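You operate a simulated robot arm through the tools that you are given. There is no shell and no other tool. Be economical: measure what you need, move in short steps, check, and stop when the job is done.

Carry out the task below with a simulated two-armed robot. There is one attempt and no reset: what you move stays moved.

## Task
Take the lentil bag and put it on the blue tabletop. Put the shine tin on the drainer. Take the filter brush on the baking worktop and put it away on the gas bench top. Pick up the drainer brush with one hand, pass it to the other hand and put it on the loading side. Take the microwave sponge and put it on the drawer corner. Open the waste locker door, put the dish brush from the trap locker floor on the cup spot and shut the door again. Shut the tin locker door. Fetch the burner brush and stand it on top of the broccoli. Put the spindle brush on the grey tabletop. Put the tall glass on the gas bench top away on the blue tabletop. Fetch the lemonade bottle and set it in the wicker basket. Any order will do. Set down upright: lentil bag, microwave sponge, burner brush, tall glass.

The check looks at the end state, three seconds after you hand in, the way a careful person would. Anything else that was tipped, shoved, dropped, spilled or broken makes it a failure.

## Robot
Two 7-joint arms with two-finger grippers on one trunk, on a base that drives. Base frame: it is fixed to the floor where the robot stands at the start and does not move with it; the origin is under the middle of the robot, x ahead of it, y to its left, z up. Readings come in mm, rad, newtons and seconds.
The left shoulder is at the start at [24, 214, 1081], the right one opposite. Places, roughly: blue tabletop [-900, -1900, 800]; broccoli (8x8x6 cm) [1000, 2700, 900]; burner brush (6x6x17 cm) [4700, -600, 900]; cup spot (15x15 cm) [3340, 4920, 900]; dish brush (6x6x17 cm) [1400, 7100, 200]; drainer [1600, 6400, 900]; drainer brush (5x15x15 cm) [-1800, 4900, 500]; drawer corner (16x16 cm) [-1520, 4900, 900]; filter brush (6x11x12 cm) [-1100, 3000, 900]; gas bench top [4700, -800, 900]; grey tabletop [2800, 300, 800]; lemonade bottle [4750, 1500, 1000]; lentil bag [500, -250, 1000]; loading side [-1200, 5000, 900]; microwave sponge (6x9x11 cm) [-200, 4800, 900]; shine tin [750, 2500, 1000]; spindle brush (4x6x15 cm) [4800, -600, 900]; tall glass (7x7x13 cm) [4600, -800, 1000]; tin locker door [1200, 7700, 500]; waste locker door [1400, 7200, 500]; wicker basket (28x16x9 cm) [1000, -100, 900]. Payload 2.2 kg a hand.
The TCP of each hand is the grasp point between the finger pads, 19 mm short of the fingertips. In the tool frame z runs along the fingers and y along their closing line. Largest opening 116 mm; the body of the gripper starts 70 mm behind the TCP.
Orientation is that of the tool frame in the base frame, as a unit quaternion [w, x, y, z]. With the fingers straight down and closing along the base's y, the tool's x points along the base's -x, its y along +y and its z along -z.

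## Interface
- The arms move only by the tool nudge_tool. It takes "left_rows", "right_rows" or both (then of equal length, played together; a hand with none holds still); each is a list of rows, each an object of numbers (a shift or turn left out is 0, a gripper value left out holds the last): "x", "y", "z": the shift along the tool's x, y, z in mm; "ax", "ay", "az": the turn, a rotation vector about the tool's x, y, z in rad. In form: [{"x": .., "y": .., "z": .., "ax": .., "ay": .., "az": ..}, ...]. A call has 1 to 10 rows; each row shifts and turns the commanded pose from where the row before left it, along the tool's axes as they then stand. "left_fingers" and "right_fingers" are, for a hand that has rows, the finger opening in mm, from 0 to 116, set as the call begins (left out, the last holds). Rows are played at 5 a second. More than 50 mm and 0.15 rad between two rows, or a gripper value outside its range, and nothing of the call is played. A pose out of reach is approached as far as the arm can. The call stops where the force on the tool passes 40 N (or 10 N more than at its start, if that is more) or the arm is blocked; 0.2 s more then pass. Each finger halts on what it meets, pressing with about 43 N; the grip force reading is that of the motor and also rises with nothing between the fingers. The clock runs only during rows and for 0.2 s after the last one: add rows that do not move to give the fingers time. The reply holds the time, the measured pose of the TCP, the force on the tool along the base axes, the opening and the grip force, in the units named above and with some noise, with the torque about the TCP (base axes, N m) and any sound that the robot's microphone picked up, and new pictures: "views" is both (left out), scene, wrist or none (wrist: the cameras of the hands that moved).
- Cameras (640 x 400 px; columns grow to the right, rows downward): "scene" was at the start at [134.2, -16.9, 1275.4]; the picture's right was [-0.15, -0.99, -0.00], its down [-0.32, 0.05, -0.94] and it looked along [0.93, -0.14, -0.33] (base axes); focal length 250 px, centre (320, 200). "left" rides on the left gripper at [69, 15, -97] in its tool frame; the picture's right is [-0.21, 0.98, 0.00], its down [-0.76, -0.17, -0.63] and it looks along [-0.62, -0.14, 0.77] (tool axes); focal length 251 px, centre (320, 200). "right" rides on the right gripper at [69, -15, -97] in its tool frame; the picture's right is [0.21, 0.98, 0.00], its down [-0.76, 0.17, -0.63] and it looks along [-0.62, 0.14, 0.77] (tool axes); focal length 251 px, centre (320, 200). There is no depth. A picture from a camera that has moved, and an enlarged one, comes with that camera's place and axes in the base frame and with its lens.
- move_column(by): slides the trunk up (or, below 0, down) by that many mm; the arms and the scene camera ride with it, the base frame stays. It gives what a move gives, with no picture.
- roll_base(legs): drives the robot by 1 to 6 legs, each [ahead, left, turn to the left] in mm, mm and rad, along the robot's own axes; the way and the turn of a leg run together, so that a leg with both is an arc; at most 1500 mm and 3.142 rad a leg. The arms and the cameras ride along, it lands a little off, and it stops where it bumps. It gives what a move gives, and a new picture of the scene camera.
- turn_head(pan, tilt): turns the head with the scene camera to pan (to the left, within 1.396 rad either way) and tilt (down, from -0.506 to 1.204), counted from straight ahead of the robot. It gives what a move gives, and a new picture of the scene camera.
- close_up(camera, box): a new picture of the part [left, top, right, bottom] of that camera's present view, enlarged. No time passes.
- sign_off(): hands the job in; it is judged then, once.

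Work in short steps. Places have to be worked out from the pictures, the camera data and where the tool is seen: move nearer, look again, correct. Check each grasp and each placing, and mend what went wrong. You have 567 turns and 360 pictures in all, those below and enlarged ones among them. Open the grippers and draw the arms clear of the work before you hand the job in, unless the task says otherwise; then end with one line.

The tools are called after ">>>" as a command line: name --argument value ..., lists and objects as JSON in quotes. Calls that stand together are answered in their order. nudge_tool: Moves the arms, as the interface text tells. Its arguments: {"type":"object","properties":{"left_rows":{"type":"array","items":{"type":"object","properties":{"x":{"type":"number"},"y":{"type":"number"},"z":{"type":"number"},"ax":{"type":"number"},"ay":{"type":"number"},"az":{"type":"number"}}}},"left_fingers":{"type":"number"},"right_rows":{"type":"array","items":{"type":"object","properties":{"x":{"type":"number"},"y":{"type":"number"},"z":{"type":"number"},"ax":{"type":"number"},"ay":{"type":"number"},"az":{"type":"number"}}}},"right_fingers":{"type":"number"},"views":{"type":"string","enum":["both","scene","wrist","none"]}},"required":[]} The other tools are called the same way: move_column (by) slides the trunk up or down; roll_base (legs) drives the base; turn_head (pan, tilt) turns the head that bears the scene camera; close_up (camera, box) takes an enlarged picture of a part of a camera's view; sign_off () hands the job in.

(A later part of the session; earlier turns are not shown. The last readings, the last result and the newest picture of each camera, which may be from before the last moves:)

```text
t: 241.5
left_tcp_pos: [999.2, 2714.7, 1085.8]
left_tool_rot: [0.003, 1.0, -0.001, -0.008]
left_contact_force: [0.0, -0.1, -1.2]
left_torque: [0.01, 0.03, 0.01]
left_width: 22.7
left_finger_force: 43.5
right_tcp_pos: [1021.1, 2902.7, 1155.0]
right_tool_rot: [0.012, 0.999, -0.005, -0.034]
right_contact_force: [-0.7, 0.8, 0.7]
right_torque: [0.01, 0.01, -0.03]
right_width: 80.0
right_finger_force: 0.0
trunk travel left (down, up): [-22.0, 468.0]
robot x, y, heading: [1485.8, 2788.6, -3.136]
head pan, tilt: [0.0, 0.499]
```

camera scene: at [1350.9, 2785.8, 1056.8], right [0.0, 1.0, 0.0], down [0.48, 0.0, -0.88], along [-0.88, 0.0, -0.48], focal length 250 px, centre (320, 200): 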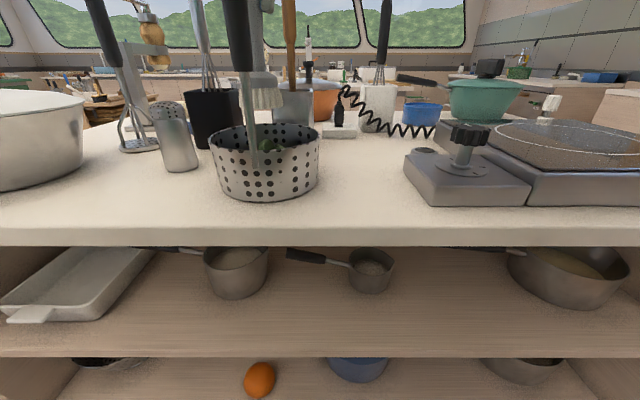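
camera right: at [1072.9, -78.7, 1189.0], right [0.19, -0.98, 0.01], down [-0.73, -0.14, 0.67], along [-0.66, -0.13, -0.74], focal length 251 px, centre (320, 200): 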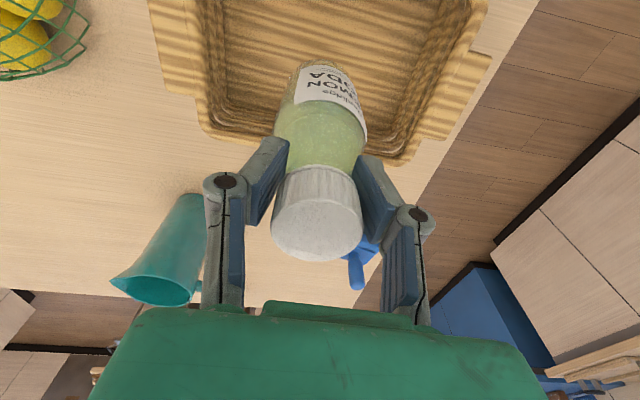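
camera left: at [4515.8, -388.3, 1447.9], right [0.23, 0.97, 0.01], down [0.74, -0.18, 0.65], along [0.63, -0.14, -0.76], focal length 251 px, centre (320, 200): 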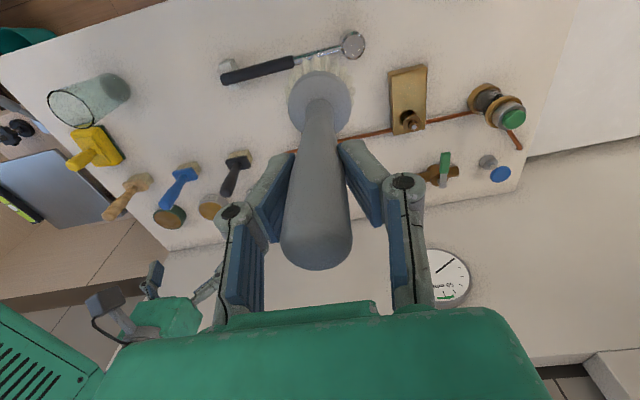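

>>> nudge_tool --left_rows '[{"z": 2}, {}]' --views "none"

>>> nudge_tool --left_rows '[{"z": 2}, {}]' --views "none"

```text
t: 242.1
left_tcp_pos: [999.0, 2714.3, 1085.4]
left_tool_rot: [0.003, 1.0, -0.001, -0.01]
left_contact_force: [-0.1, -0.2, 5.7]
left_torque: [-0.05, 0.02, 0.0]
left_width: 22.7
left_finger_force: 43.5
right_tcp_pos: [1020.9, 2903.4, 1154.8]
right_tool_rot: [0.011, 0.999, -0.005, -0.035]
right_contact_force: [0.6, -0.1, 0.1]
right_torque: [-0.01, 0.01, -0.01]
right_width: 79.8
right_finger_force: 0.1
trunk travel left (down, up): [-22.0, 468.0]
robot x, y, heading: [1481.7, 2788.4, -3.141]
head pan, tilt: [0.0, 0.499]
```

```text
t: 242.7
left_tcp_pos: [999.1, 2715.1, 1086.7]
left_tool_rot: [0.002, 1.0, -0.001, -0.012]
left_contact_force: [-2.9, 0.0, 24.7]
left_torque: [-0.1, 0.13, 0.03]
left_width: 22.6
left_finger_force: 42.3
right_tcp_pos: [1021.4, 2903.7, 1155.9]
right_tool_rot: [0.012, 0.999, -0.005, -0.035]
right_contact_force: [-0.1, -0.5, 0.4]
right_torque: [0.01, -0.01, -0.03]
right_width: 80.1
right_finger_force: 0.1
trunk travel left (down, up): [-22.0, 468.0]
robot x, y, heading: [1481.1, 2789.8, -3.139]
head pan, tilt: [0.0, 0.499]
```

The contact height is the same at both spots, so the top acts flat and the load is roughly centred. Easing up 2 mm and releasing slowly.

>>> nudge_tool --left_rows '[{"z": -2.5}, {}, {}]' --views "none"

>>> nudge_tool --left_rows '[{}, {}, {}]' --left_fingers 60 --views "none"

>>> close_up --camera "scene" --box '[190, 20, 390, 210]'

```text
t: 243.5
left_tcp_pos: [999.0, 2714.0, 1085.5]
left_tool_rot: [0.004, 1.0, -0.001, -0.009]
left_contact_force: [-2.1, 0.4, 11.5]
left_torque: [0.1, 0.16, -0.03]
left_width: 22.9
left_finger_force: 43.6
right_tcp_pos: [1021.6, 2902.6, 1155.4]
right_tool_rot: [0.012, 0.999, -0.004, -0.035]
right_contact_force: [0.3, 0.1, -0.3]
right_torque: [0.01, 0.0, -0.01]
right_width: 80.0
right_finger_force: 0.0
trunk travel left (down, up): [-22.0, 468.0]
robot x, y, heading: [1485.0, 2785.1, -3.133]
head pan, tilt: [0.0, 0.499]
```

```text
t: 244.3
left_tcp_pos: [1000.0, 2714.5, 1086.7]
left_tool_rot: [0.003, 1.0, -0.001, -0.008]
left_contact_force: [1.1, -0.6, 0.2]
left_torque: [0.0, -0.01, 0.01]
left_width: 60.0
left_finger_force: 0.0
right_tcp_pos: [1020.7, 2902.3, 1155.0]
right_tool_rot: [0.01, 0.999, -0.005, -0.034]
right_contact_force: [0.0, 0.0, -0.4]
right_torque: [-0.01, 0.0, 0.0]
right_width: 80.2
right_finger_force: 0.1
trunk travel left (down, up): [-22.0, 468.0]
robot x, y, heading: [1485.5, 2788.0, -3.141]
head pan, tilt: [0.0, 0.499]
```

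```text
2.11 times, centred on (290, 115) of scene
camera zoom: at [1351.1, 2785.8, 1056.8], right [0.0, 1.0, 0.0], down [0.48, 0.0, -0.88], along [-0.88, 0.0, -0.48], focal length 526 px, centre (383, 379)
```

zoom: 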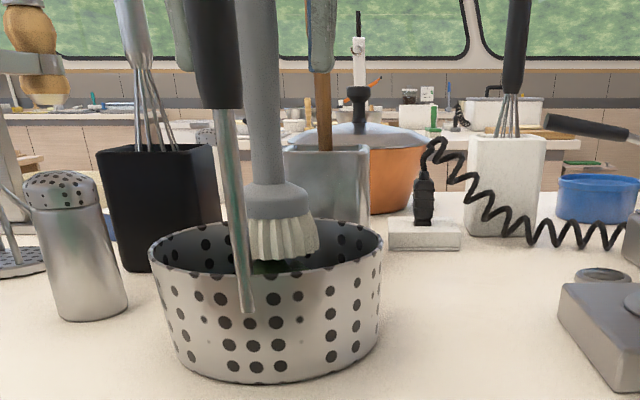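

The brush seems to lean a bit toward -y after release. I'll wait a moment and look again, with the left wrist camera too.

>>> nudge_tool --left_rows '[{}, {}, {}, {}, {}]' --views "both"

```text
t: 245.5
left_tcp_pos: [999.7, 2714.6, 1086.5]
left_tool_rot: [0.003, 1.0, -0.001, -0.008]
left_contact_force: [0.2, -0.7, 0.8]
left_torque: [-0.03, -0.03, -0.01]
left_width: 60.0
left_finger_force: 0.1
right_tcp_pos: [1019.9, 2902.9, 1155.2]
right_tool_rot: [0.011, 0.999, -0.004, -0.034]
right_contact_force: [-0.9, -0.1, 1.3]
right_torque: [-0.01, 0.0, 0.01]
right_width: 80.0
right_finger_force: 0.1
trunk travel left (down, up): [-22.0, 468.0]
robot x, y, heading: [1485.9, 2788.1, -3.14]
head pan, tilt: [0.0, 0.499]
camera scene: at [1351.2, 2785.9, 1056.9], right [0.0, 1.0, 0.0], down [0.48, 0.0, -0.88], along [-0.88, 0.0, -0.48], focal length 250 px, centre (320, 200)
camera left: at [1070.7, 2698.0, 1180.4], right [-0.22, -0.98, 0.01], down [-0.74, 0.17, 0.64], along [-0.63, 0.13, -0.76], focal length 251 px, centre (320, 200)
```

scene: 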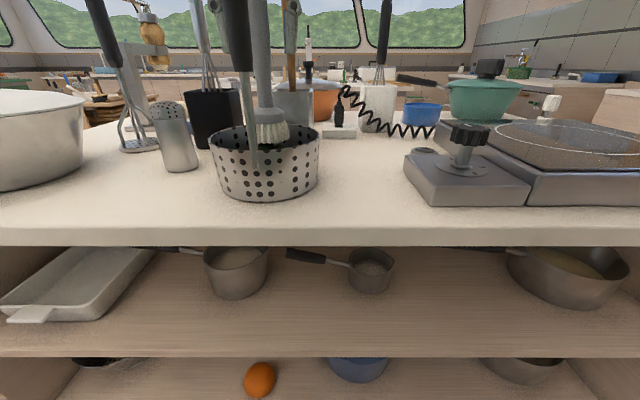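
left: 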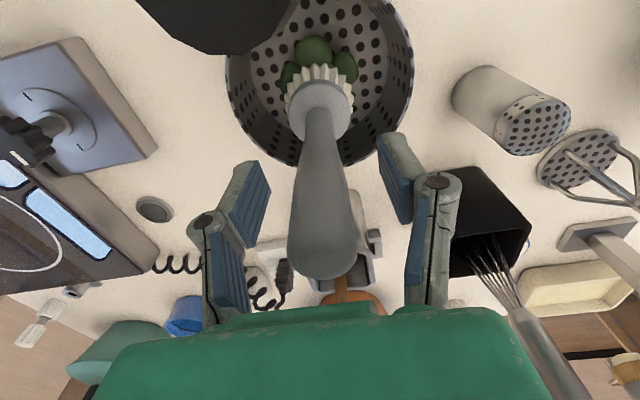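

From the wrist view the broccoli spans about x 960-1040, y 2680-2740, so the brush is centred, free-standing and vertical. I'll rise straight up.

>>> nudge_tool --left_rows '[{"z": -15}, {"z": -25}, {"z": -40}]' --views "none"

>>> move_column --by 200

>>> turn_head --pan 0.1 --tilt 0.55

```text
t: 246.3
left_tcp_pos: [1000.0, 2714.9, 1135.3]
left_tool_rot: [0.004, 1.0, -0.001, -0.009]
left_contact_force: [0.0, -0.1, -0.1]
left_torque: [-0.02, -0.04, 0.0]
left_width: 60.1
left_finger_force: 0.1
left hand out of reach, approached as far as the arm can: row 3
right_tcp_pos: [1020.3, 2903.7, 1154.9]
right_tool_rot: [0.011, 0.999, -0.005, -0.035]
right_contact_force: [-0.3, 0.1, 0.0]
right_torque: [-0.01, -0.02, 0.02]
right_width: 80.1
right_finger_force: 0.0
trunk travel left (down, up): [-22.0, 468.0]
robot x, y, heading: [1486.6, 2793.7, -3.135]
head pan, tilt: [0.0, 0.499]
```

```text
t: 248.4
left_tcp_pos: [997.9, 2714.8, 1335.3]
left_tool_rot: [0.004, 1.0, -0.001, -0.009]
left_contact_force: [0.6, 0.1, 0.6]
left_torque: [0.01, 0.05, 0.01]
left_width: 59.8
left_finger_force: 0.0
right_tcp_pos: [1018.8, 2904.1, 1355.3]
right_tool_rot: [0.011, 0.999, -0.005, -0.034]
right_contact_force: [0.8, -0.1, 0.1]
right_torque: [0.0, -0.01, -0.03]
right_width: 80.2
right_finger_force: 0.0
trunk travel left (down, up): [-222.0, 268.0]
robot x, y, heading: [1485.8, 2791.4, -3.141]
head pan, tilt: [0.0, 0.499]
```

```text
t: 249.1
left_tcp_pos: [999.7, 2714.9, 1334.7]
left_tool_rot: [0.004, 1.0, -0.001, -0.009]
left_contact_force: [0.5, 0.2, 0.6]
left_torque: [-0.02, 0.04, -0.02]
left_width: 59.7
left_finger_force: 0.0
right_tcp_pos: [1020.7, 2902.3, 1355.9]
right_tool_rot: [0.011, 0.999, -0.005, -0.034]
right_contact_force: [-0.8, -0.2, -0.7]
right_torque: [0.01, 0.0, -0.01]
right_width: 80.2
right_finger_force: 0.0
trunk travel left (down, up): [-222.0, 268.0]
robot x, y, heading: [1486.6, 2785.9, -3.14]
head pan, tilt: [0.099, 0.55]
camera scene: at [1352.0, 2777.1, 1252.3], right [-0.1, 0.99, 0.0], down [0.52, 0.05, -0.85], along [-0.85, -0.09, -0.53], focal length 250 px, centre (320, 200)
```

scene: 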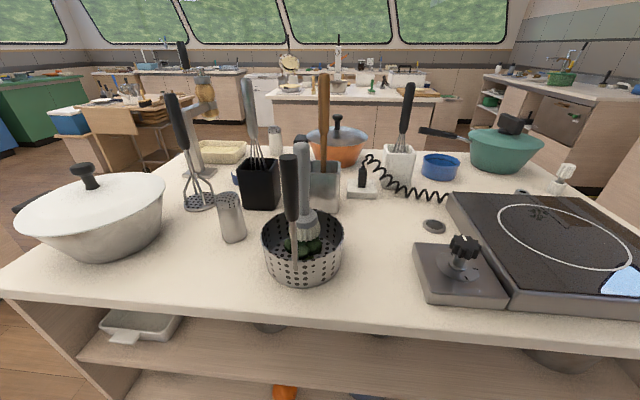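

The brush stands in the steamer on the broccoli. Zooming for a check, and to look for the shine tin near (750,2500).

>>> close_up --camera "scene" --box '[150, 100, 390, 290]'

>>> close_up --camera "left" --box '[0, 0, 640, 400]'

```text
2.11 times, centred on (270, 195) of scene
camera zoom: at [1352.0, 2777.1, 1252.3], right [-0.1, 0.99, 0.0], down [0.52, 0.05, -0.85], along [-0.85, -0.09, -0.53], focal length 526 px, centre (425, 210)
```

zoom: 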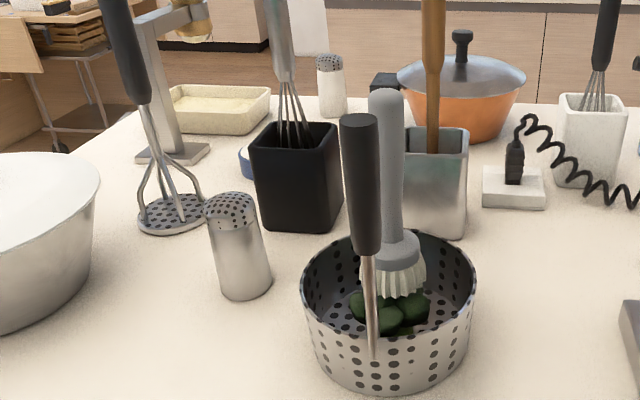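

```text
1.00 times, centred on (320, 200) of left (not enlarged: the box is as wide or as high as the picture)
camera zoom: at [1070.6, 2698.9, 1429.7], right [-0.22, -0.98, 0.01], down [-0.74, 0.17, 0.64], along [-0.63, 0.13, -0.76], focal length 251 px, centre (320, 200)
```

zoom: 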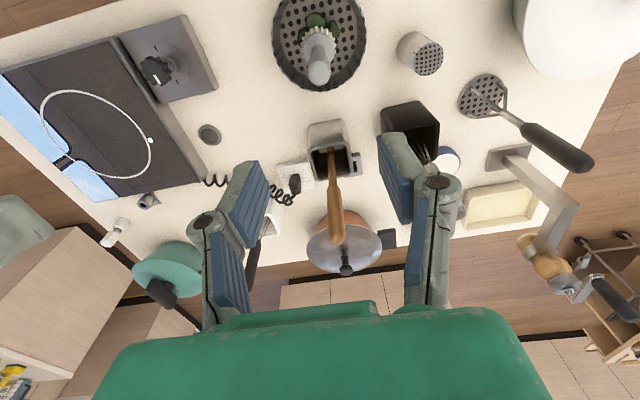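

Near (700,2460), behind the black holder, there is a low blue tin. I'll zoom in on it.

>>> close_up --camera "left" --box '[370, 90, 530, 250]'

```text
2.50 times, centred on (450, 170) of left
camera zoom: at [1070.6, 2698.9, 1429.7], right [-0.22, -0.98, 0.01], down [-0.74, 0.17, 0.64], along [-0.63, 0.13, -0.76], focal length 629 px, centre (-5, 275)
```

zoom: 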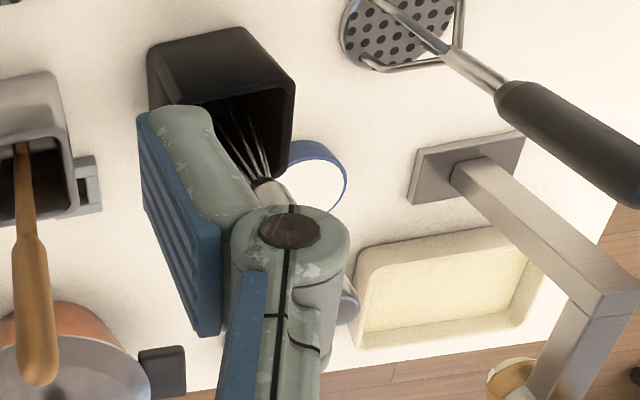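

That is only a tape ring. I'll go round the south side of this unit, facing +y, and look for the tin from there on the way west.

>>> roll_base --legs '[[-340, 0, 0], [0, 1250, 0], [0, 0, -1.57], [0, 1050, 0]]'

```text
t: 265.9
left_tcp_pos: [726.4, 2036.2, 1334.9]
left_tool_rot: [0.002, -0.706, 0.708, 0.011]
left_contact_force: [1.4, 0.2, -0.2]
left_torque: [-0.04, 0.04, 0.02]
left_width: 60.2
left_finger_force: 0.1
right_tcp_pos: [915.1, 2017.0, 1354.5]
right_tool_rot: [0.014, -0.703, 0.711, 0.034]
right_contact_force: [0.4, -0.2, 0.7]
right_torque: [0.0, 0.05, -0.03]
right_width: 79.7
right_finger_force: 0.2
trunk travel left (down, up): [-222.0, 268.0]
robot x, y, heading: [789.7, 1550.5, 1.574]
head pan, tilt: [0.099, 0.55]
camera scene: at [787.2, 1682.8, 1252.3], right [0.99, 0.1, 0.0], down [0.05, -0.52, -0.85], along [-0.09, 0.85, -0.53], focal length 250 px, centre (320, 200)
```

scene: 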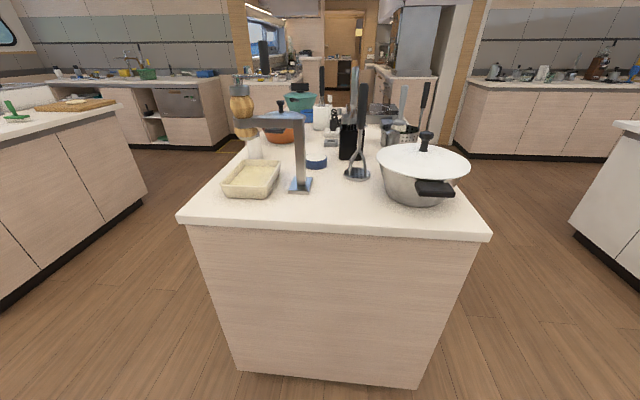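

The blue round tin sits right where the shine tin should be. Zooming in.

>>> close_up --camera "scene" --box '[215, 80, 415, 205]'

```text
3.20 times, centred on (315, 142) of scene
camera zoom: at [787.2, 1682.8, 1252.3], right [0.99, 0.1, 0.0], down [0.05, -0.52, -0.85], along [-0.09, 0.85, -0.53], focal length 799 px, centre (336, 384)
```

zoom: 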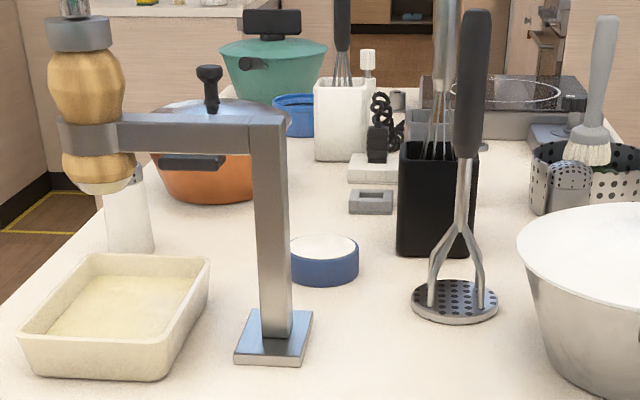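

The blue tin of paste is at about (691,2492), taken as the shine tin. I'll go round to the unit's west side and face +x, so the right hand can come down with the stand and holder clear.

>>> roll_base --legs '[[0, 740, 0], [1080, 0, 0], [0, 0, -1.575]]'

```text
t: 279.3
left_tcp_pos: [552.7, 2707.1, 1337.2]
left_tool_rot: [0.009, 0.044, 0.999, 0.006]
left_contact_force: [0.7, -1.1, 0.7]
left_torque: [0.0, 0.02, 0.03]
left_width: 59.9
left_finger_force: 0.0
right_tcp_pos: [516.4, 2522.1, 1355.4]
right_tool_rot: [0.035, 0.048, 0.998, 0.014]
right_contact_force: [1.0, -0.2, 0.3]
right_torque: [0.0, 0.0, -0.02]
right_width: 80.3
right_finger_force: 0.0
trunk travel left (down, up): [-222.0, 268.0]
robot x, y, heading: [68.2, 2682.6, -0.082]
head pan, tilt: [0.099, 0.55]
camera scene: at [197.8, 2667.8, 1252.3], right [0.02, -1.0, -0.01], down [-0.52, 0.0, -0.85], along [0.85, 0.02, -0.52], focal length 250 px, centre (320, 200)
```

scene: 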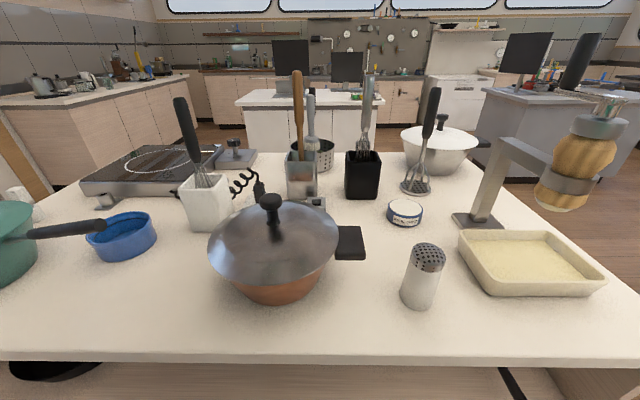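

The labelled tin is at about (700,2473). I'll straighten the heading, shift right and forward, then extend the right arm over it.

>>> roll_base --legs '[[45, -80, 0.08]]'

>>> nudge_tool --right_rows '[{"x": -32, "z": 25}, {"x": -32, "z": 25}, {"x": -32, "z": 25}, {"z": 45}, {}]' --right_fingers 112 --views "both"

```text
t: 280.4
left_tcp_pos: [587.2, 2747.5, 1339.0]
left_tool_rot: [0.013, 0.001, 1.0, -0.022]
left_contact_force: [-1.3, 3.3, 2.4]
left_torque: [-0.32, -0.08, -0.01]
left_width: 60.1
left_finger_force: 0.0
right_tcp_pos: [564.1, 2561.9, 1361.0]
right_tool_rot: [0.038, 0.004, 0.999, -0.014]
right_contact_force: [1.2, 2.6, -1.6]
right_torque: [-0.29, 0.07, 0.0]
right_width: 79.8
right_finger_force: 0.0
trunk travel left (down, up): [-222.0, 268.0]
robot x, y, heading: [106.3, 2615.7, 0.0]
head pan, tilt: [0.099, 0.55]
camera scene: at [237.8, 2661.9, 1251.8], right [0.1, -0.99, 0.03], down [-0.52, -0.08, -0.85], along [0.85, 0.07, -0.52], focal length 250 px, centre (320, 200)
```

scene: 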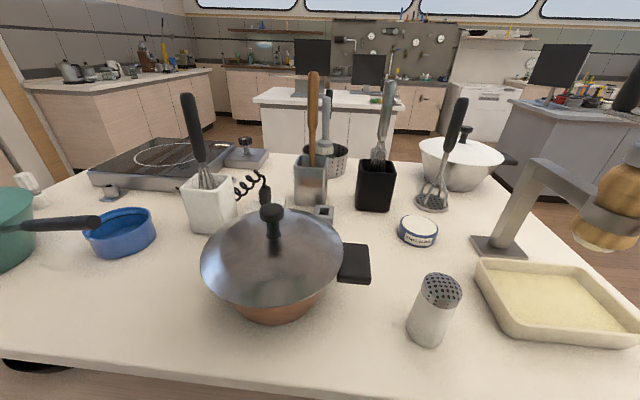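

```text
t: 281.8
left_tcp_pos: [582.2, 2627.8, 1344.1]
left_tool_rot: [0.015, 0.007, 1.0, 0.019]
left_contact_force: [-0.1, -2.3, -0.5]
left_torque: [0.26, -0.02, -0.01]
left_width: 60.2
left_finger_force: 0.0
right_tcp_pos: [664.9, 2447.3, 1247.1]
right_tool_rot: [0.041, 0.009, 0.999, 0.028]
right_contact_force: [-0.5, -1.2, -0.2]
right_torque: [0.29, -0.03, 0.07]
right_width: 112.3
right_finger_force: 0.1
trunk travel left (down, up): [-222.0, 268.0]
robot x, y, heading: [106.8, 2601.4, -0.009]
head pan, tilt: [0.099, 0.55]
stopped in row 5 (right hand): the arm was blocked; the commanded pose is now the measured one
camera scene: at [241.5, 2569.4, 1251.8], right [0.09, -1.0, -0.03], down [-0.52, -0.02, -0.85], along [0.85, 0.1, -0.52], focal length 250 px, centre (320, 200)
camera right: at [587.6, 2429.5, 1337.2], right [-0.2, 0.98, 0.04], down [0.71, 0.11, 0.7], along [0.68, 0.16, -0.71], focal length 251 px, centre (320, 200)
```

scene: 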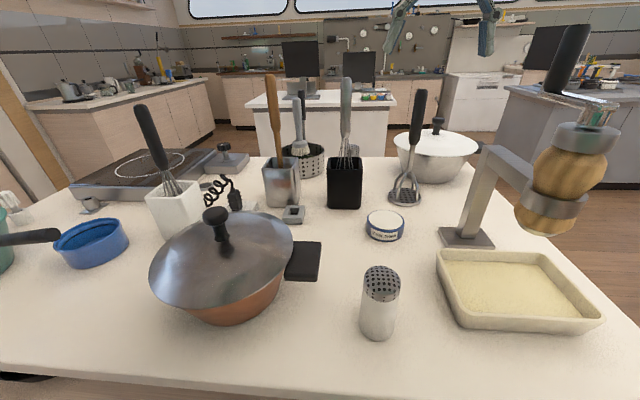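
right: 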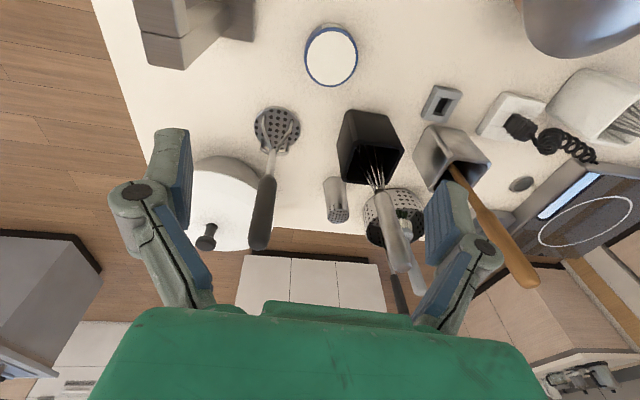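

The robot is still swaying after the sideways move. I'll wait for it to settle before continuing.

>>> nudge_tool --right_rows '[{}, {}, {}, {}, {}, {}, {}, {}]' --views "wrist"

```text
t: 283.8
left_tcp_pos: [577.7, 2727.1, 1345.1]
left_tool_rot: [0.017, 0.002, 1.0, -0.017]
left_contact_force: [-1.6, 2.6, 0.9]
left_torque: [-0.23, -0.03, 0.01]
left_width: 59.7
left_finger_force: 0.0
right_tcp_pos: [658.0, 2542.0, 1256.0]
right_tool_rot: [0.042, 0.004, 0.999, -0.009]
right_contact_force: [-0.9, 3.0, -0.8]
right_torque: [-0.24, -0.04, 0.01]
right_width: 112.1
right_finger_force: 0.0
trunk travel left (down, up): [-222.0, 268.0]
robot x, y, heading: [108.5, 2609.8, 0.0]
head pan, tilt: [0.099, 0.55]
stopped in row 8 (right hand): the arm was blocked; the commanded pose is now the measured one
camera right: at [580.7, 2530.6, 1346.1], right [-0.21, 0.98, -0.03], down [0.7, 0.17, 0.69], along [0.68, 0.12, -0.72], focal length 251 px, centre (320, 200)
```

right: 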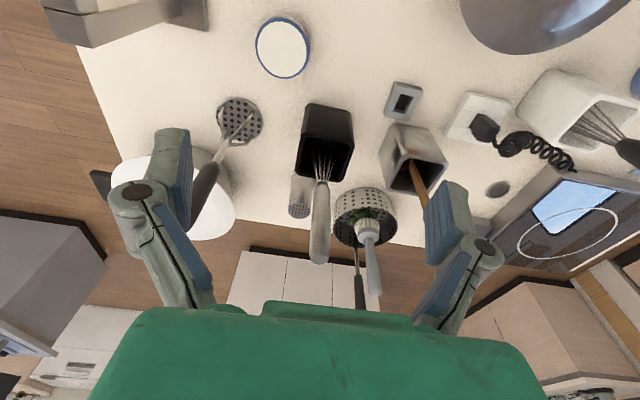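

The sway persists, perhaps because the base touches the unit. I'll back off a little and let it settle.

>>> roll_base --legs '[[-60, 0, 0]]'

>>> nudge_tool --right_rows '[{}, {}, {}, {}, {}]' --views "none"

>>> nudge_tool --right_rows '[{}, {}, {}, {}, {}, {}]' --views "none"

```text
t: 284.8
left_tcp_pos: [518.1, 2740.9, 1342.0]
left_tool_rot: [0.015, 0.003, 1.0, -0.02]
left_contact_force: [-1.6, 2.2, 1.7]
left_torque: [-0.33, -0.07, 0.02]
left_width: 60.2
left_finger_force: 0.0
right_tcp_pos: [599.0, 2553.9, 1254.9]
right_tool_rot: [0.04, 0.005, 0.999, -0.011]
right_contact_force: [0.9, 2.7, -0.6]
right_torque: [-0.31, -0.01, -0.05]
right_width: 111.9
right_finger_force: 0.1
trunk travel left (down, up): [-222.0, 268.0]
robot x, y, heading: [42.7, 2613.2, 0.003]
head pan, tilt: [0.099, 0.55]
camera scene: at [181.6, 2664.1, 1250.6], right [0.1, -0.99, 0.03], down [-0.53, -0.08, -0.85], along [0.85, 0.06, -0.53], focal length 250 px, centre (320, 200)
```

scene: 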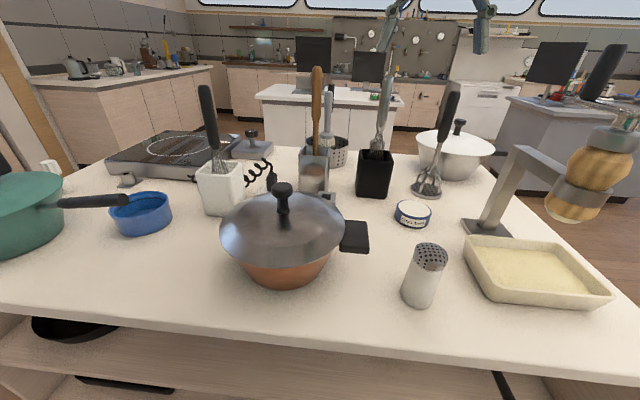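

```text
t: 286.1
left_tcp_pos: [507.4, 2668.1, 1351.6]
left_tool_rot: [0.021, 0.009, 1.0, 0.004]
left_contact_force: [-0.9, -1.0, -0.3]
left_torque: [0.05, -0.02, 0.01]
left_width: 59.8
left_finger_force: 0.1
right_tcp_pos: [588.9, 2484.7, 1258.2]
right_tool_rot: [0.045, 0.01, 0.999, 0.012]
right_contact_force: [-0.9, -0.1, -0.2]
right_torque: [-0.04, -0.02, -0.01]
right_width: 112.0
right_finger_force: 0.1
trunk travel left (down, up): [-222.0, 268.0]
robot x, y, heading: [45.6, 2603.9, -0.004]
head pan, tilt: [0.099, 0.55]
stopped in row 5 (right hand): the arm was blocked; the commanded pose is now the measured one
```

```text
t: 287.6
left_tcp_pos: [507.6, 2657.5, 1347.5]
left_tool_rot: [0.021, 0.009, 1.0, 0.007]
left_contact_force: [0.3, -1.5, -0.5]
left_torque: [0.1, 0.03, -0.01]
left_width: 60.3
left_finger_force: 0.1
right_tcp_pos: [590.7, 2473.5, 1257.4]
right_tool_rot: [0.044, 0.011, 0.999, 0.016]
right_contact_force: [0.3, -0.5, 0.8]
right_torque: [0.09, -0.01, 0.02]
right_width: 112.0
right_finger_force: 0.1
trunk travel left (down, up): [-222.0, 268.0]
robot x, y, heading: [46.6, 2604.8, -0.008]
head pan, tilt: [0.099, 0.55]
```

It is settling slowly. I'll wait a little more.

>>> nudge_tool --right_rows '[{}, {}, {}, {}, {}, {}, {}, {}, {}, {}]' --views "none"

>>> nudge_tool --right_rows '[{}, {}, {}, {}, {}, {}, {}, {}, {}]' --views "wrist"

```text
t: 289.9
left_tcp_pos: [504.2, 2720.6, 1351.5]
left_tool_rot: [0.022, 0.003, 1.0, -0.013]
left_contact_force: [-0.8, 0.7, 1.2]
left_torque: [-0.09, -0.02, 0.01]
left_width: 60.1
left_finger_force: 0.0
right_tcp_pos: [586.2, 2535.2, 1260.8]
right_tool_rot: [0.046, 0.005, 0.999, -0.003]
right_contact_force: [-0.4, 1.6, -0.2]
right_torque: [-0.13, -0.07, 0.0]
right_width: 112.1
right_finger_force: 0.0
trunk travel left (down, up): [-222.0, 268.0]
robot x, y, heading: [48.2, 2614.3, -0.001]
head pan, tilt: [0.099, 0.55]
stopped in row 10 (right hand): the arm was blocked; the commanded pose is now the measured one
```

```text
t: 292.1
left_tcp_pos: [501.1, 2673.2, 1355.7]
left_tool_rot: [0.024, 0.007, 1.0, 0.002]
left_contact_force: [-0.4, -0.1, -0.6]
left_torque: [0.04, -0.03, -0.03]
left_width: 59.9
left_finger_force: 0.0
right_tcp_pos: [582.7, 2489.7, 1262.2]
right_tool_rot: [0.047, 0.009, 0.999, 0.011]
right_contact_force: [0.7, -1.1, -0.3]
right_torque: [-0.02, -0.03, -0.02]
right_width: 112.0
right_finger_force: 0.1
trunk travel left (down, up): [-222.0, 268.0]
robot x, y, heading: [49.2, 2607.4, -0.005]
head pan, tilt: [0.099, 0.55]
stopped in row 9 (right hand): the arm was blocked; the commanded pose is now the measured one
camera right: at [504.1, 2476.3, 1350.5], right [-0.2, 0.98, 0.0], down [0.7, 0.14, 0.7], along [0.69, 0.14, -0.71], focal length 251 px, centre (320, 200)
```

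right: 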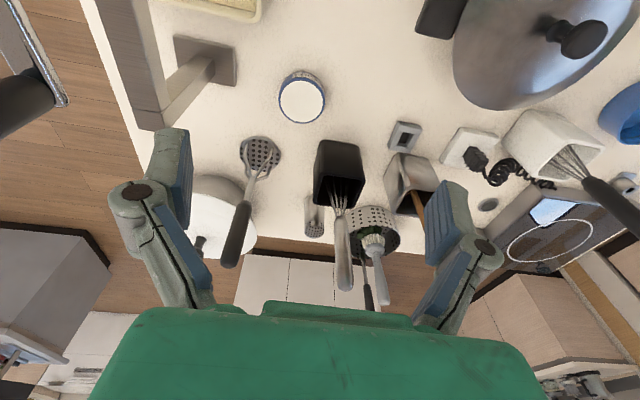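

The rocking is a slow, decaying sway. I'll wait several more seconds without pictures.

>>> nudge_tool --right_rows '[{}, {}, {}, {}, {}, {}, {}, {}, {}, {}]' --views "none"

>>> nudge_tool --right_rows '[{}, {}, {}, {}, {}, {}, {}, {}, {}, {}]' --views "none"

>>> nudge_tool --right_rows '[{}, {}, {}, {}, {}, {}, {}, {}, {}, {}]' --views "none"

>>> nudge_tool --right_rows '[{}, {}, {}, {}, {}, {}, {}, {}, {}, {}]' --views "none"

```text
t: 294.4
left_tcp_pos: [501.4, 2687.1, 1350.2]
left_tool_rot: [0.023, 0.006, 1.0, -0.002]
left_contact_force: [-0.4, 0.2, -0.2]
left_torque: [0.0, 0.02, -0.01]
left_width: 60.1
left_finger_force: 0.0
right_tcp_pos: [584.2, 2503.5, 1263.1]
right_tool_rot: [0.048, 0.01, 0.999, 0.006]
right_contact_force: [0.5, 0.0, 0.2]
right_torque: [0.0, 0.02, 0.01]
right_width: 112.1
right_finger_force: 0.0
trunk travel left (down, up): [-222.0, 268.0]
robot x, y, heading: [45.1, 2601.4, -0.007]
head pan, tilt: [0.099, 0.55]
```

```text
t: 296.6
left_tcp_pos: [501.5, 2689.1, 1353.4]
left_tool_rot: [0.024, 0.006, 1.0, -0.003]
left_contact_force: [1.3, 0.2, -0.2]
left_torque: [-0.03, 0.02, 0.0]
left_width: 59.7
left_finger_force: 0.1
right_tcp_pos: [584.2, 2504.8, 1261.6]
right_tool_rot: [0.047, 0.008, 0.999, 0.006]
right_contact_force: [0.5, 0.1, 0.5]
right_torque: [-0.04, 0.02, -0.02]
right_width: 112.0
right_finger_force: 0.1
trunk travel left (down, up): [-222.0, 268.0]
robot x, y, heading: [46.8, 2609.6, -0.002]
head pan, tilt: [0.099, 0.55]
```

```text
t: 298.8
left_tcp_pos: [501.9, 2675.2, 1352.8]
left_tool_rot: [0.022, 0.007, 1.0, 0.001]
left_contact_force: [-0.2, -1.1, -0.8]
left_torque: [0.03, 0.01, 0.0]
left_width: 60.1
left_finger_force: 0.1
right_tcp_pos: [583.2, 2492.3, 1261.0]
right_tool_rot: [0.046, 0.011, 0.999, 0.009]
right_contact_force: [-0.3, 0.3, -0.2]
right_torque: [0.0, 0.01, -0.01]
right_width: 112.0
right_finger_force: 0.0
trunk travel left (down, up): [-222.0, 268.0]
robot x, y, heading: [51.7, 2601.7, -0.003]
head pan, tilt: [0.099, 0.55]
```

```text
t: 300.9
left_tcp_pos: [502.4, 2694.0, 1352.9]
left_tool_rot: [0.024, 0.005, 1.0, -0.004]
left_contact_force: [-0.4, -0.3, 0.3]
left_torque: [-0.05, -0.02, -0.01]
left_width: 60.1
left_finger_force: 0.0
right_tcp_pos: [583.4, 2510.0, 1262.1]
right_tool_rot: [0.047, 0.008, 0.999, 0.005]
right_contact_force: [0.5, 0.5, -0.3]
right_torque: [-0.03, -0.01, -0.01]
right_width: 112.0
right_finger_force: 0.1
trunk travel left (down, up): [-222.0, 268.0]
robot x, y, heading: [46.5, 2609.3, -0.004]
head pan, tilt: [0.099, 0.55]
```

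Settled. The tin is at about (691,2482). I'll drive straight ahead 65 mm and bring the right hand over it, lowering partway.

>>> roll_base --legs '[[65, 0, 0]]'

>>> nudge_tool --right_rows '[{"x": -20, "y": -9, "z": 20}, {"x": -17, "y": -9, "z": 20}, {}, {}, {}, {}]' --views "wrist"

```text
t: 301.9
left_tcp_pos: [566.7, 2697.6, 1351.2]
left_tool_rot: [0.023, 0.006, 1.0, -0.007]
left_contact_force: [0.6, 1.0, -0.7]
left_torque: [-0.04, 0.05, 0.0]
left_width: 60.2
left_finger_force: 0.0
right_tcp_pos: [648.4, 2513.2, 1260.8]
right_tool_rot: [0.047, 0.008, 0.999, 0.003]
right_contact_force: [0.4, 0.6, 0.2]
right_torque: [0.0, 0.01, 0.02]
right_width: 111.9
right_finger_force: 0.0
trunk travel left (down, up): [-222.0, 268.0]
robot x, y, heading: [108.5, 2605.8, -0.003]
head pan, tilt: [0.099, 0.55]
camera scene: at [241.3, 2624.6, 1252.3], right [0.1, -1.0, 0.01], down [-0.52, -0.06, -0.85], along [0.85, 0.08, -0.52], focal length 250 px, centre (320, 200)
```

scene: 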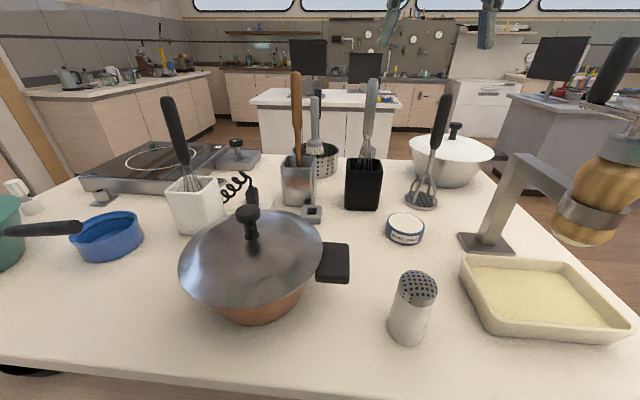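

```text
t: 303.3
left_tcp_pos: [562.5, 2681.6, 1355.1]
left_tool_rot: [0.024, 0.006, 1.0, 0.001]
left_contact_force: [-0.2, -0.4, -0.2]
left_torque: [0.02, -0.01, -0.02]
left_width: 60.0
left_finger_force: 0.1
right_tcp_pos: [686.3, 2480.1, 1225.7]
right_tool_rot: [0.049, 0.008, 0.999, 0.009]
right_contact_force: [-0.2, 0.7, 1.4]
right_torque: [0.01, 0.01, -0.04]
right_width: 112.0
right_finger_force: 0.1
trunk travel left (down, up): [-222.0, 268.0]
robot x, y, heading: [105.7, 2606.9, -0.005]
head pan, tilt: [0.099, 0.55]
camera right: at [607.0, 2465.9, 1314.6], right [-0.2, 0.98, 0.0], down [0.69, 0.14, 0.7], along [0.69, 0.14, -0.71], focal length 251 px, centre (320, 200)
```

right: 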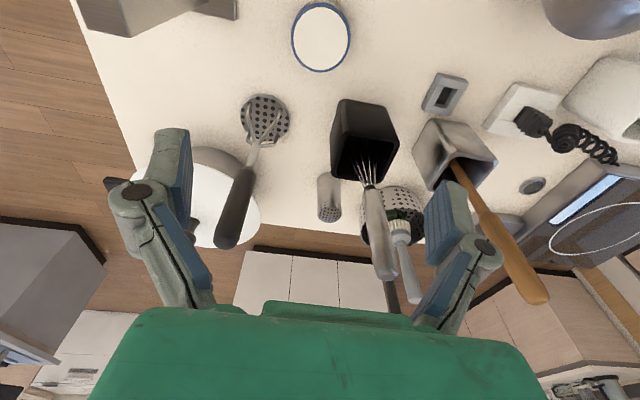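

The hand is over the tin (690,2484) and clear of the holders. Lowering the trunk.

>>> nudge_tool --right_rows '[{"x": -4, "y": 4}]' --views "none"

>>> move_column --by -215

>>> nudge_tool --right_rows '[{}, {}, {}, {}, {}, {}]' --views "both"

```text
t: 303.7
left_tcp_pos: [565.0, 2693.1, 1354.3]
left_tool_rot: [0.024, 0.005, 1.0, -0.004]
left_contact_force: [-0.2, 0.3, -0.5]
left_torque: [-0.02, -0.02, 0.04]
left_width: 60.0
left_finger_force: 0.0
right_tcp_pos: [690.4, 2495.7, 1226.2]
right_tool_rot: [0.046, 0.008, 0.999, 0.005]
right_contact_force: [-1.2, -0.3, 0.0]
right_torque: [-0.06, 0.01, 0.0]
right_width: 112.2
right_finger_force: 0.1
trunk travel left (down, up): [-222.0, 268.0]
robot x, y, heading: [109.2, 2610.4, -0.003]
head pan, tilt: [0.099, 0.55]
```

```text
t: 306.0
left_tcp_pos: [563.1, 2687.0, 1138.7]
left_tool_rot: [0.024, 0.005, 1.0, -0.002]
left_contact_force: [-0.2, -0.1, -0.2]
left_torque: [-0.01, 0.0, -0.03]
left_width: 59.6
left_finger_force: 0.1
right_tcp_pos: [689.1, 2490.9, 1011.6]
right_tool_rot: [0.046, 0.008, 0.999, 0.007]
right_contact_force: [-0.1, -0.8, 0.0]
right_torque: [0.01, -0.01, 0.01]
right_width: 111.8
right_finger_force: 0.1
trunk travel left (down, up): [-7.0, 483.0]
robot x, y, heading: [112.2, 2605.3, -0.006]
head pan, tilt: [0.099, 0.55]
```

```text
t: 307.4
left_tcp_pos: [564.0, 2686.7, 1137.7]
left_tool_rot: [0.024, 0.005, 1.0, -0.002]
left_contact_force: [0.0, -0.2, -0.5]
left_torque: [0.01, 0.01, 0.0]
left_width: 59.9
left_finger_force: 0.1
right_tcp_pos: [689.9, 2489.8, 1010.8]
right_tool_rot: [0.047, 0.008, 0.999, 0.007]
right_contact_force: [-0.6, -0.2, -0.6]
right_torque: [0.01, -0.01, -0.01]
right_width: 112.0
right_finger_force: 0.0
trunk travel left (down, up): [-7.0, 483.0]
robot x, y, heading: [110.3, 2609.6, -0.006]
head pan, tilt: [0.099, 0.55]
camera scene: at [241.8, 2614.7, 1037.2], right [0.1, -1.0, 0.0], down [-0.52, -0.05, -0.85], along [0.85, 0.08, -0.53], focal length 250 px, centre (320, 200)
camera right: at [611.7, 2476.8, 1100.0], right [-0.2, 0.98, -0.01], down [0.7, 0.15, 0.7], along [0.69, 0.14, -0.71], focal length 251 px, centre (320, 200)
```

scene: 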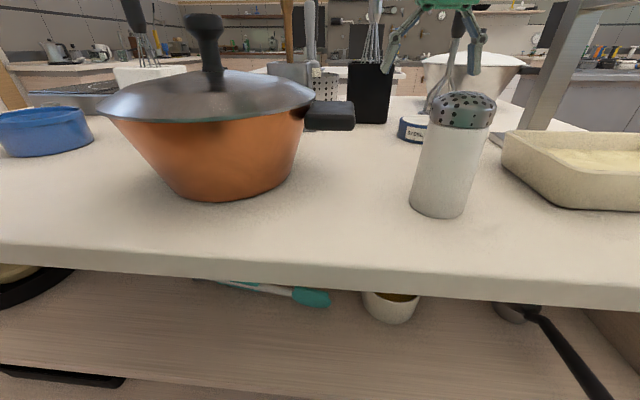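
right: 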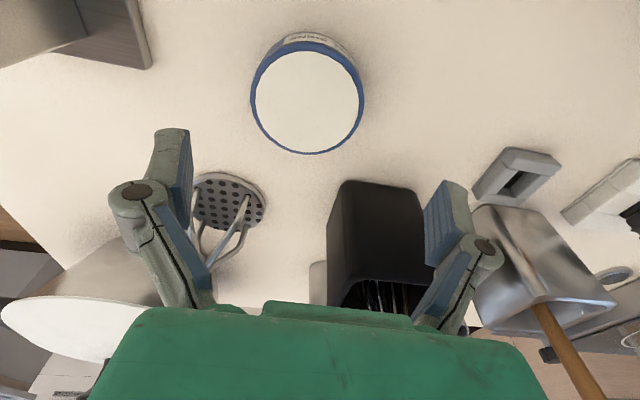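

The tin is centred at (688,2482), label side facing the camera. Descending the last 100 mm.

>>> nudge_tool --right_rows '[{"x": 3, "y": -2, "z": 25}, {"x": 3, "y": -2, "z": 25}, {"x": 3, "y": -2, "z": 25}, {"x": 3, "y": -2, "z": 22}, {}, {}]' --views "wrist"

```text
t: 308.8
left_tcp_pos: [563.9, 2686.5, 1139.5]
left_tool_rot: [0.023, 0.006, 1.0, -0.002]
left_contact_force: [0.6, -0.8, -0.2]
left_torque: [0.0, -0.01, -0.01]
left_width: 59.8
left_finger_force: 0.0
right_tcp_pos: [686.7, 2483.2, 913.4]
right_tool_rot: [0.047, 0.008, 0.999, 0.007]
right_contact_force: [-0.8, -0.5, -0.5]
right_torque: [-0.02, -0.03, 0.01]
right_width: 112.2
right_finger_force: 0.0
trunk travel left (down, up): [-7.0, 483.0]
robot x, y, heading: [114.1, 2606.6, -0.006]
head pan, tilt: [0.099, 0.55]
camera right: at [609.3, 2469.8, 1002.9], right [-0.2, 0.98, -0.01], down [0.7, 0.15, 0.7], along [0.69, 0.14, -0.71], focal length 251 px, centre (320, 200)
```

right: 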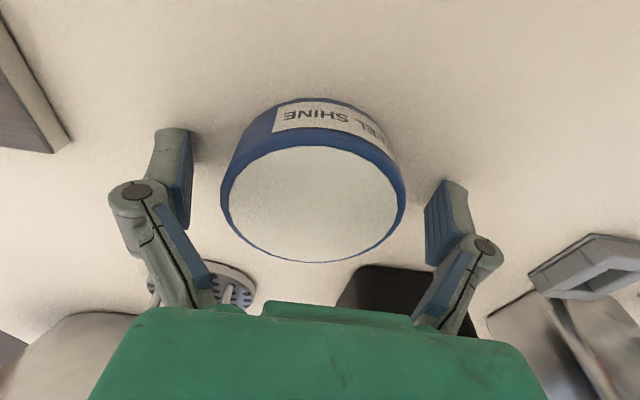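

It reads "STEEL SHINE", so this is the tin. 6 mm lower, then close.

>>> nudge_tool --right_rows '[{"z": 6}, {}, {}]' --views "none"

>>> nudge_tool --right_rows '[{}, {}, {}, {}, {}]' --right_fingers 0 --views "none"

>>> nudge_tool --right_rows '[{"z": -20}, {"z": -30}, {"z": -40}]' --views "wrist"

```text
t: 309.6
left_tcp_pos: [561.9, 2688.3, 1138.7]
left_tool_rot: [0.025, 0.005, 1.0, -0.003]
left_contact_force: [-0.3, -0.2, 0.8]
left_torque: [-0.02, -0.02, -0.02]
left_width: 59.9
left_finger_force: 0.0
right_tcp_pos: [686.8, 2484.3, 910.3]
right_tool_rot: [0.049, 0.007, 0.999, 0.007]
right_contact_force: [2.8, -0.9, 15.5]
right_torque: [-1.01, 0.1, 0.0]
right_width: 117.5
right_finger_force: 2.7
trunk travel left (down, up): [-7.0, 483.0]
robot x, y, heading: [111.2, 2608.1, -0.0]
head pan, tilt: [0.099, 0.55]
```

```text
t: 310.0
left_tcp_pos: [560.3, 2681.9, 1140.9]
left_tool_rot: [0.026, 0.006, 1.0, -0.001]
left_contact_force: [1.0, 0.2, -0.5]
left_torque: [0.02, 0.03, -0.01]
left_width: 60.3
left_finger_force: 0.1
right_tcp_pos: [686.8, 2472.7, 919.2]
right_tool_rot: [0.057, 0.011, 0.998, 0.002]
right_contact_force: [-7.8, -7.2, 23.1]
right_torque: [-0.55, 0.24, -0.09]
right_width: 78.0
right_finger_force: 42.7
trunk travel left (down, up): [-7.0, 483.0]
robot x, y, heading: [108.0, 2604.9, -0.003]
head pan, tilt: [0.099, 0.55]
stopped in row 1 (right hand): the force on the tool passed its limit at 51 N (the readings are from after the stop); the commanded pose is now the measured one
```

```text
t: 310.8
left_tcp_pos: [560.9, 2684.9, 1139.3]
left_tool_rot: [0.025, 0.006, 1.0, -0.002]
left_contact_force: [0.3, -0.7, -0.3]
left_torque: [0.01, -0.02, 0.0]
left_width: 60.0
left_finger_force: 0.0
right_tcp_pos: [681.2, 2474.4, 1001.7]
right_tool_rot: [0.053, 0.01, 0.999, 0.002]
right_contact_force: [-0.4, -0.5, -4.9]
right_torque: [0.01, 0.03, -0.02]
right_width: 77.4
right_finger_force: 43.1
trunk travel left (down, up): [-7.0, 483.0]
robot x, y, heading: [110.3, 2607.0, -0.006]
head pan, tilt: [0.099, 0.55]
camera right: at [602.2, 2462.2, 1090.0], right [-0.19, 0.98, -0.02], down [0.69, 0.15, 0.71], along [0.7, 0.12, -0.71], focal length 251 px, centre (320, 200)
```

right: 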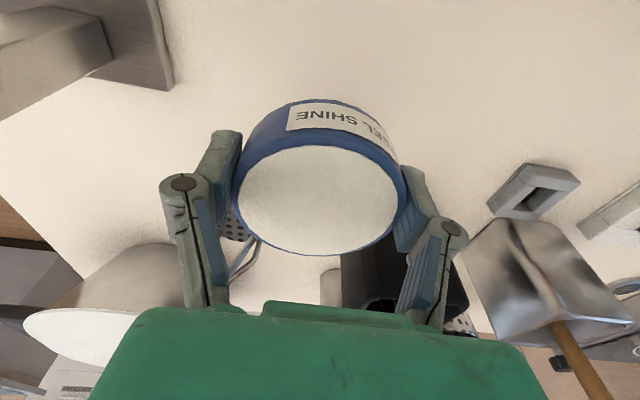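

The tin is held (77 mm, 0.5 kg). I'll raise the trunk, back off and turn to face +y to see the way north.

>>> move_column --by 215

>>> turn_head --pan 0 --tilt 0.35

>>> roll_base --legs '[[-400, 0, 0], [0, 0, 1.575]]'

```text
t: 313.1
left_tcp_pos: [563.2, 2686.3, 1354.7]
left_tool_rot: [0.023, 0.007, 1.0, -0.002]
left_contact_force: [-0.1, 0.7, -0.6]
left_torque: [0.0, 0.01, 0.01]
left_width: 60.1
left_finger_force: 0.1
right_tcp_pos: [681.1, 2476.7, 1217.2]
right_tool_rot: [0.052, 0.01, 0.999, 0.001]
right_contact_force: [0.4, -0.8, -5.0]
right_torque: [0.0, 0.0, -0.01]
right_width: 77.2
right_finger_force: 42.6
trunk travel left (down, up): [-222.0, 268.0]
robot x, y, heading: [111.5, 2607.5, -0.004]
head pan, tilt: [0.099, 0.55]
```

```text
t: 313.8
left_tcp_pos: [562.8, 2686.5, 1354.6]
left_tool_rot: [0.024, 0.006, 1.0, -0.003]
left_contact_force: [-1.1, -0.4, 0.7]
left_torque: [0.01, -0.01, 0.01]
left_width: 59.8
left_finger_force: 0.0
right_tcp_pos: [679.8, 2475.6, 1216.4]
right_tool_rot: [0.053, 0.011, 0.999, 0.002]
right_contact_force: [0.1, 0.3, -4.6]
right_torque: [-0.02, 0.01, 0.03]
right_width: 77.3
right_finger_force: 43.4
trunk travel left (down, up): [-222.0, 268.0]
robot x, y, heading: [112.0, 2607.7, -0.001]
head pan, tilt: [0.0, 0.351]
camera scene: at [247.4, 2605.2, 1270.3], right [0.0, -1.0, 0.0], down [-0.35, 0.0, -0.94], along [0.94, 0.0, -0.35], focal length 250 px, centre (320, 200)
```

scene: 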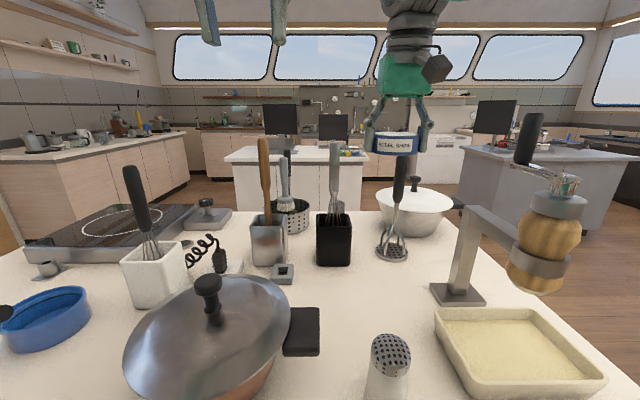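

```text
t: 320.0
left_tcp_pos: [-350.7, 3064.8, 1353.6]
left_tool_rot: [0.019, -0.69, 0.724, 0.016]
left_contact_force: [0.1, -0.1, -0.3]
left_torque: [0.03, -0.01, 0.02]
left_width: 60.1
left_finger_force: 0.1
right_tcp_pos: [-135.7, 3176.3, 1217.9]
right_tool_rot: [0.036, -0.686, 0.726, 0.036]
right_contact_force: [-0.9, 0.0, -5.6]
right_torque: [-0.04, -0.02, 0.0]
right_width: 76.6
right_finger_force: 43.0
trunk travel left (down, up): [-222.0, 268.0]
robot x, y, heading: [-290.6, 2610.6, 1.528]
head pan, tilt: [0.0, 0.351]
camera scene: at [-282.6, 2745.7, 1270.4], right [1.0, -0.04, 0.0], down [-0.02, -0.35, -0.94], along [0.04, 0.94, -0.35], focal length 250 px, centre (320, 200)
```

scene: 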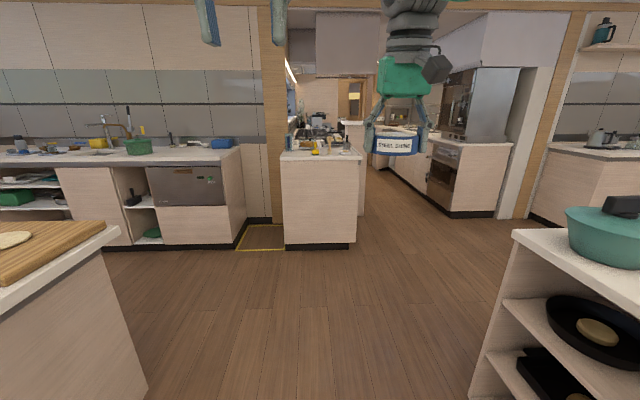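

The galley entrance is ahead on the right, between the counter (x up to 190) and the oven tower (x about 1430). I'll drive to the entrance.

>>> roll_base --legs '[[1350, 0, 0.04], [300, -1050, 0], [700, 0, 0]]'

```text
t: 335.1
left_tcp_pos: [785.5, 5296.0, 1355.1]
left_tool_rot: [0.021, -0.691, 0.722, 0.015]
left_contact_force: [0.5, -0.4, 0.3]
left_torque: [0.0, 0.0, 0.02]
left_width: 60.1
left_finger_force: 0.0
right_tcp_pos: [999.7, 5408.1, 1218.6]
right_tool_rot: [0.039, -0.687, 0.725, 0.038]
right_contact_force: [-1.2, -0.4, -4.8]
right_torque: [-0.01, -0.06, -0.01]
right_width: 76.1
right_finger_force: 43.4
trunk travel left (down, up): [-222.0, 268.0]
robot x, y, heading: [852.9, 4846.4, 1.528]
head pan, tilt: [0.0, 0.351]
camera scene: at [857.1, 4980.6, 1270.4], right [1.0, -0.04, 0.0], down [-0.01, -0.35, -0.94], along [0.04, 0.94, -0.35], focal length 250 px, centre (320, 200)
```

scene: 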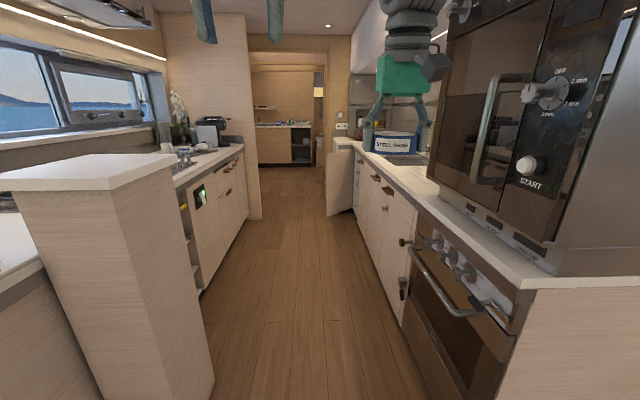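

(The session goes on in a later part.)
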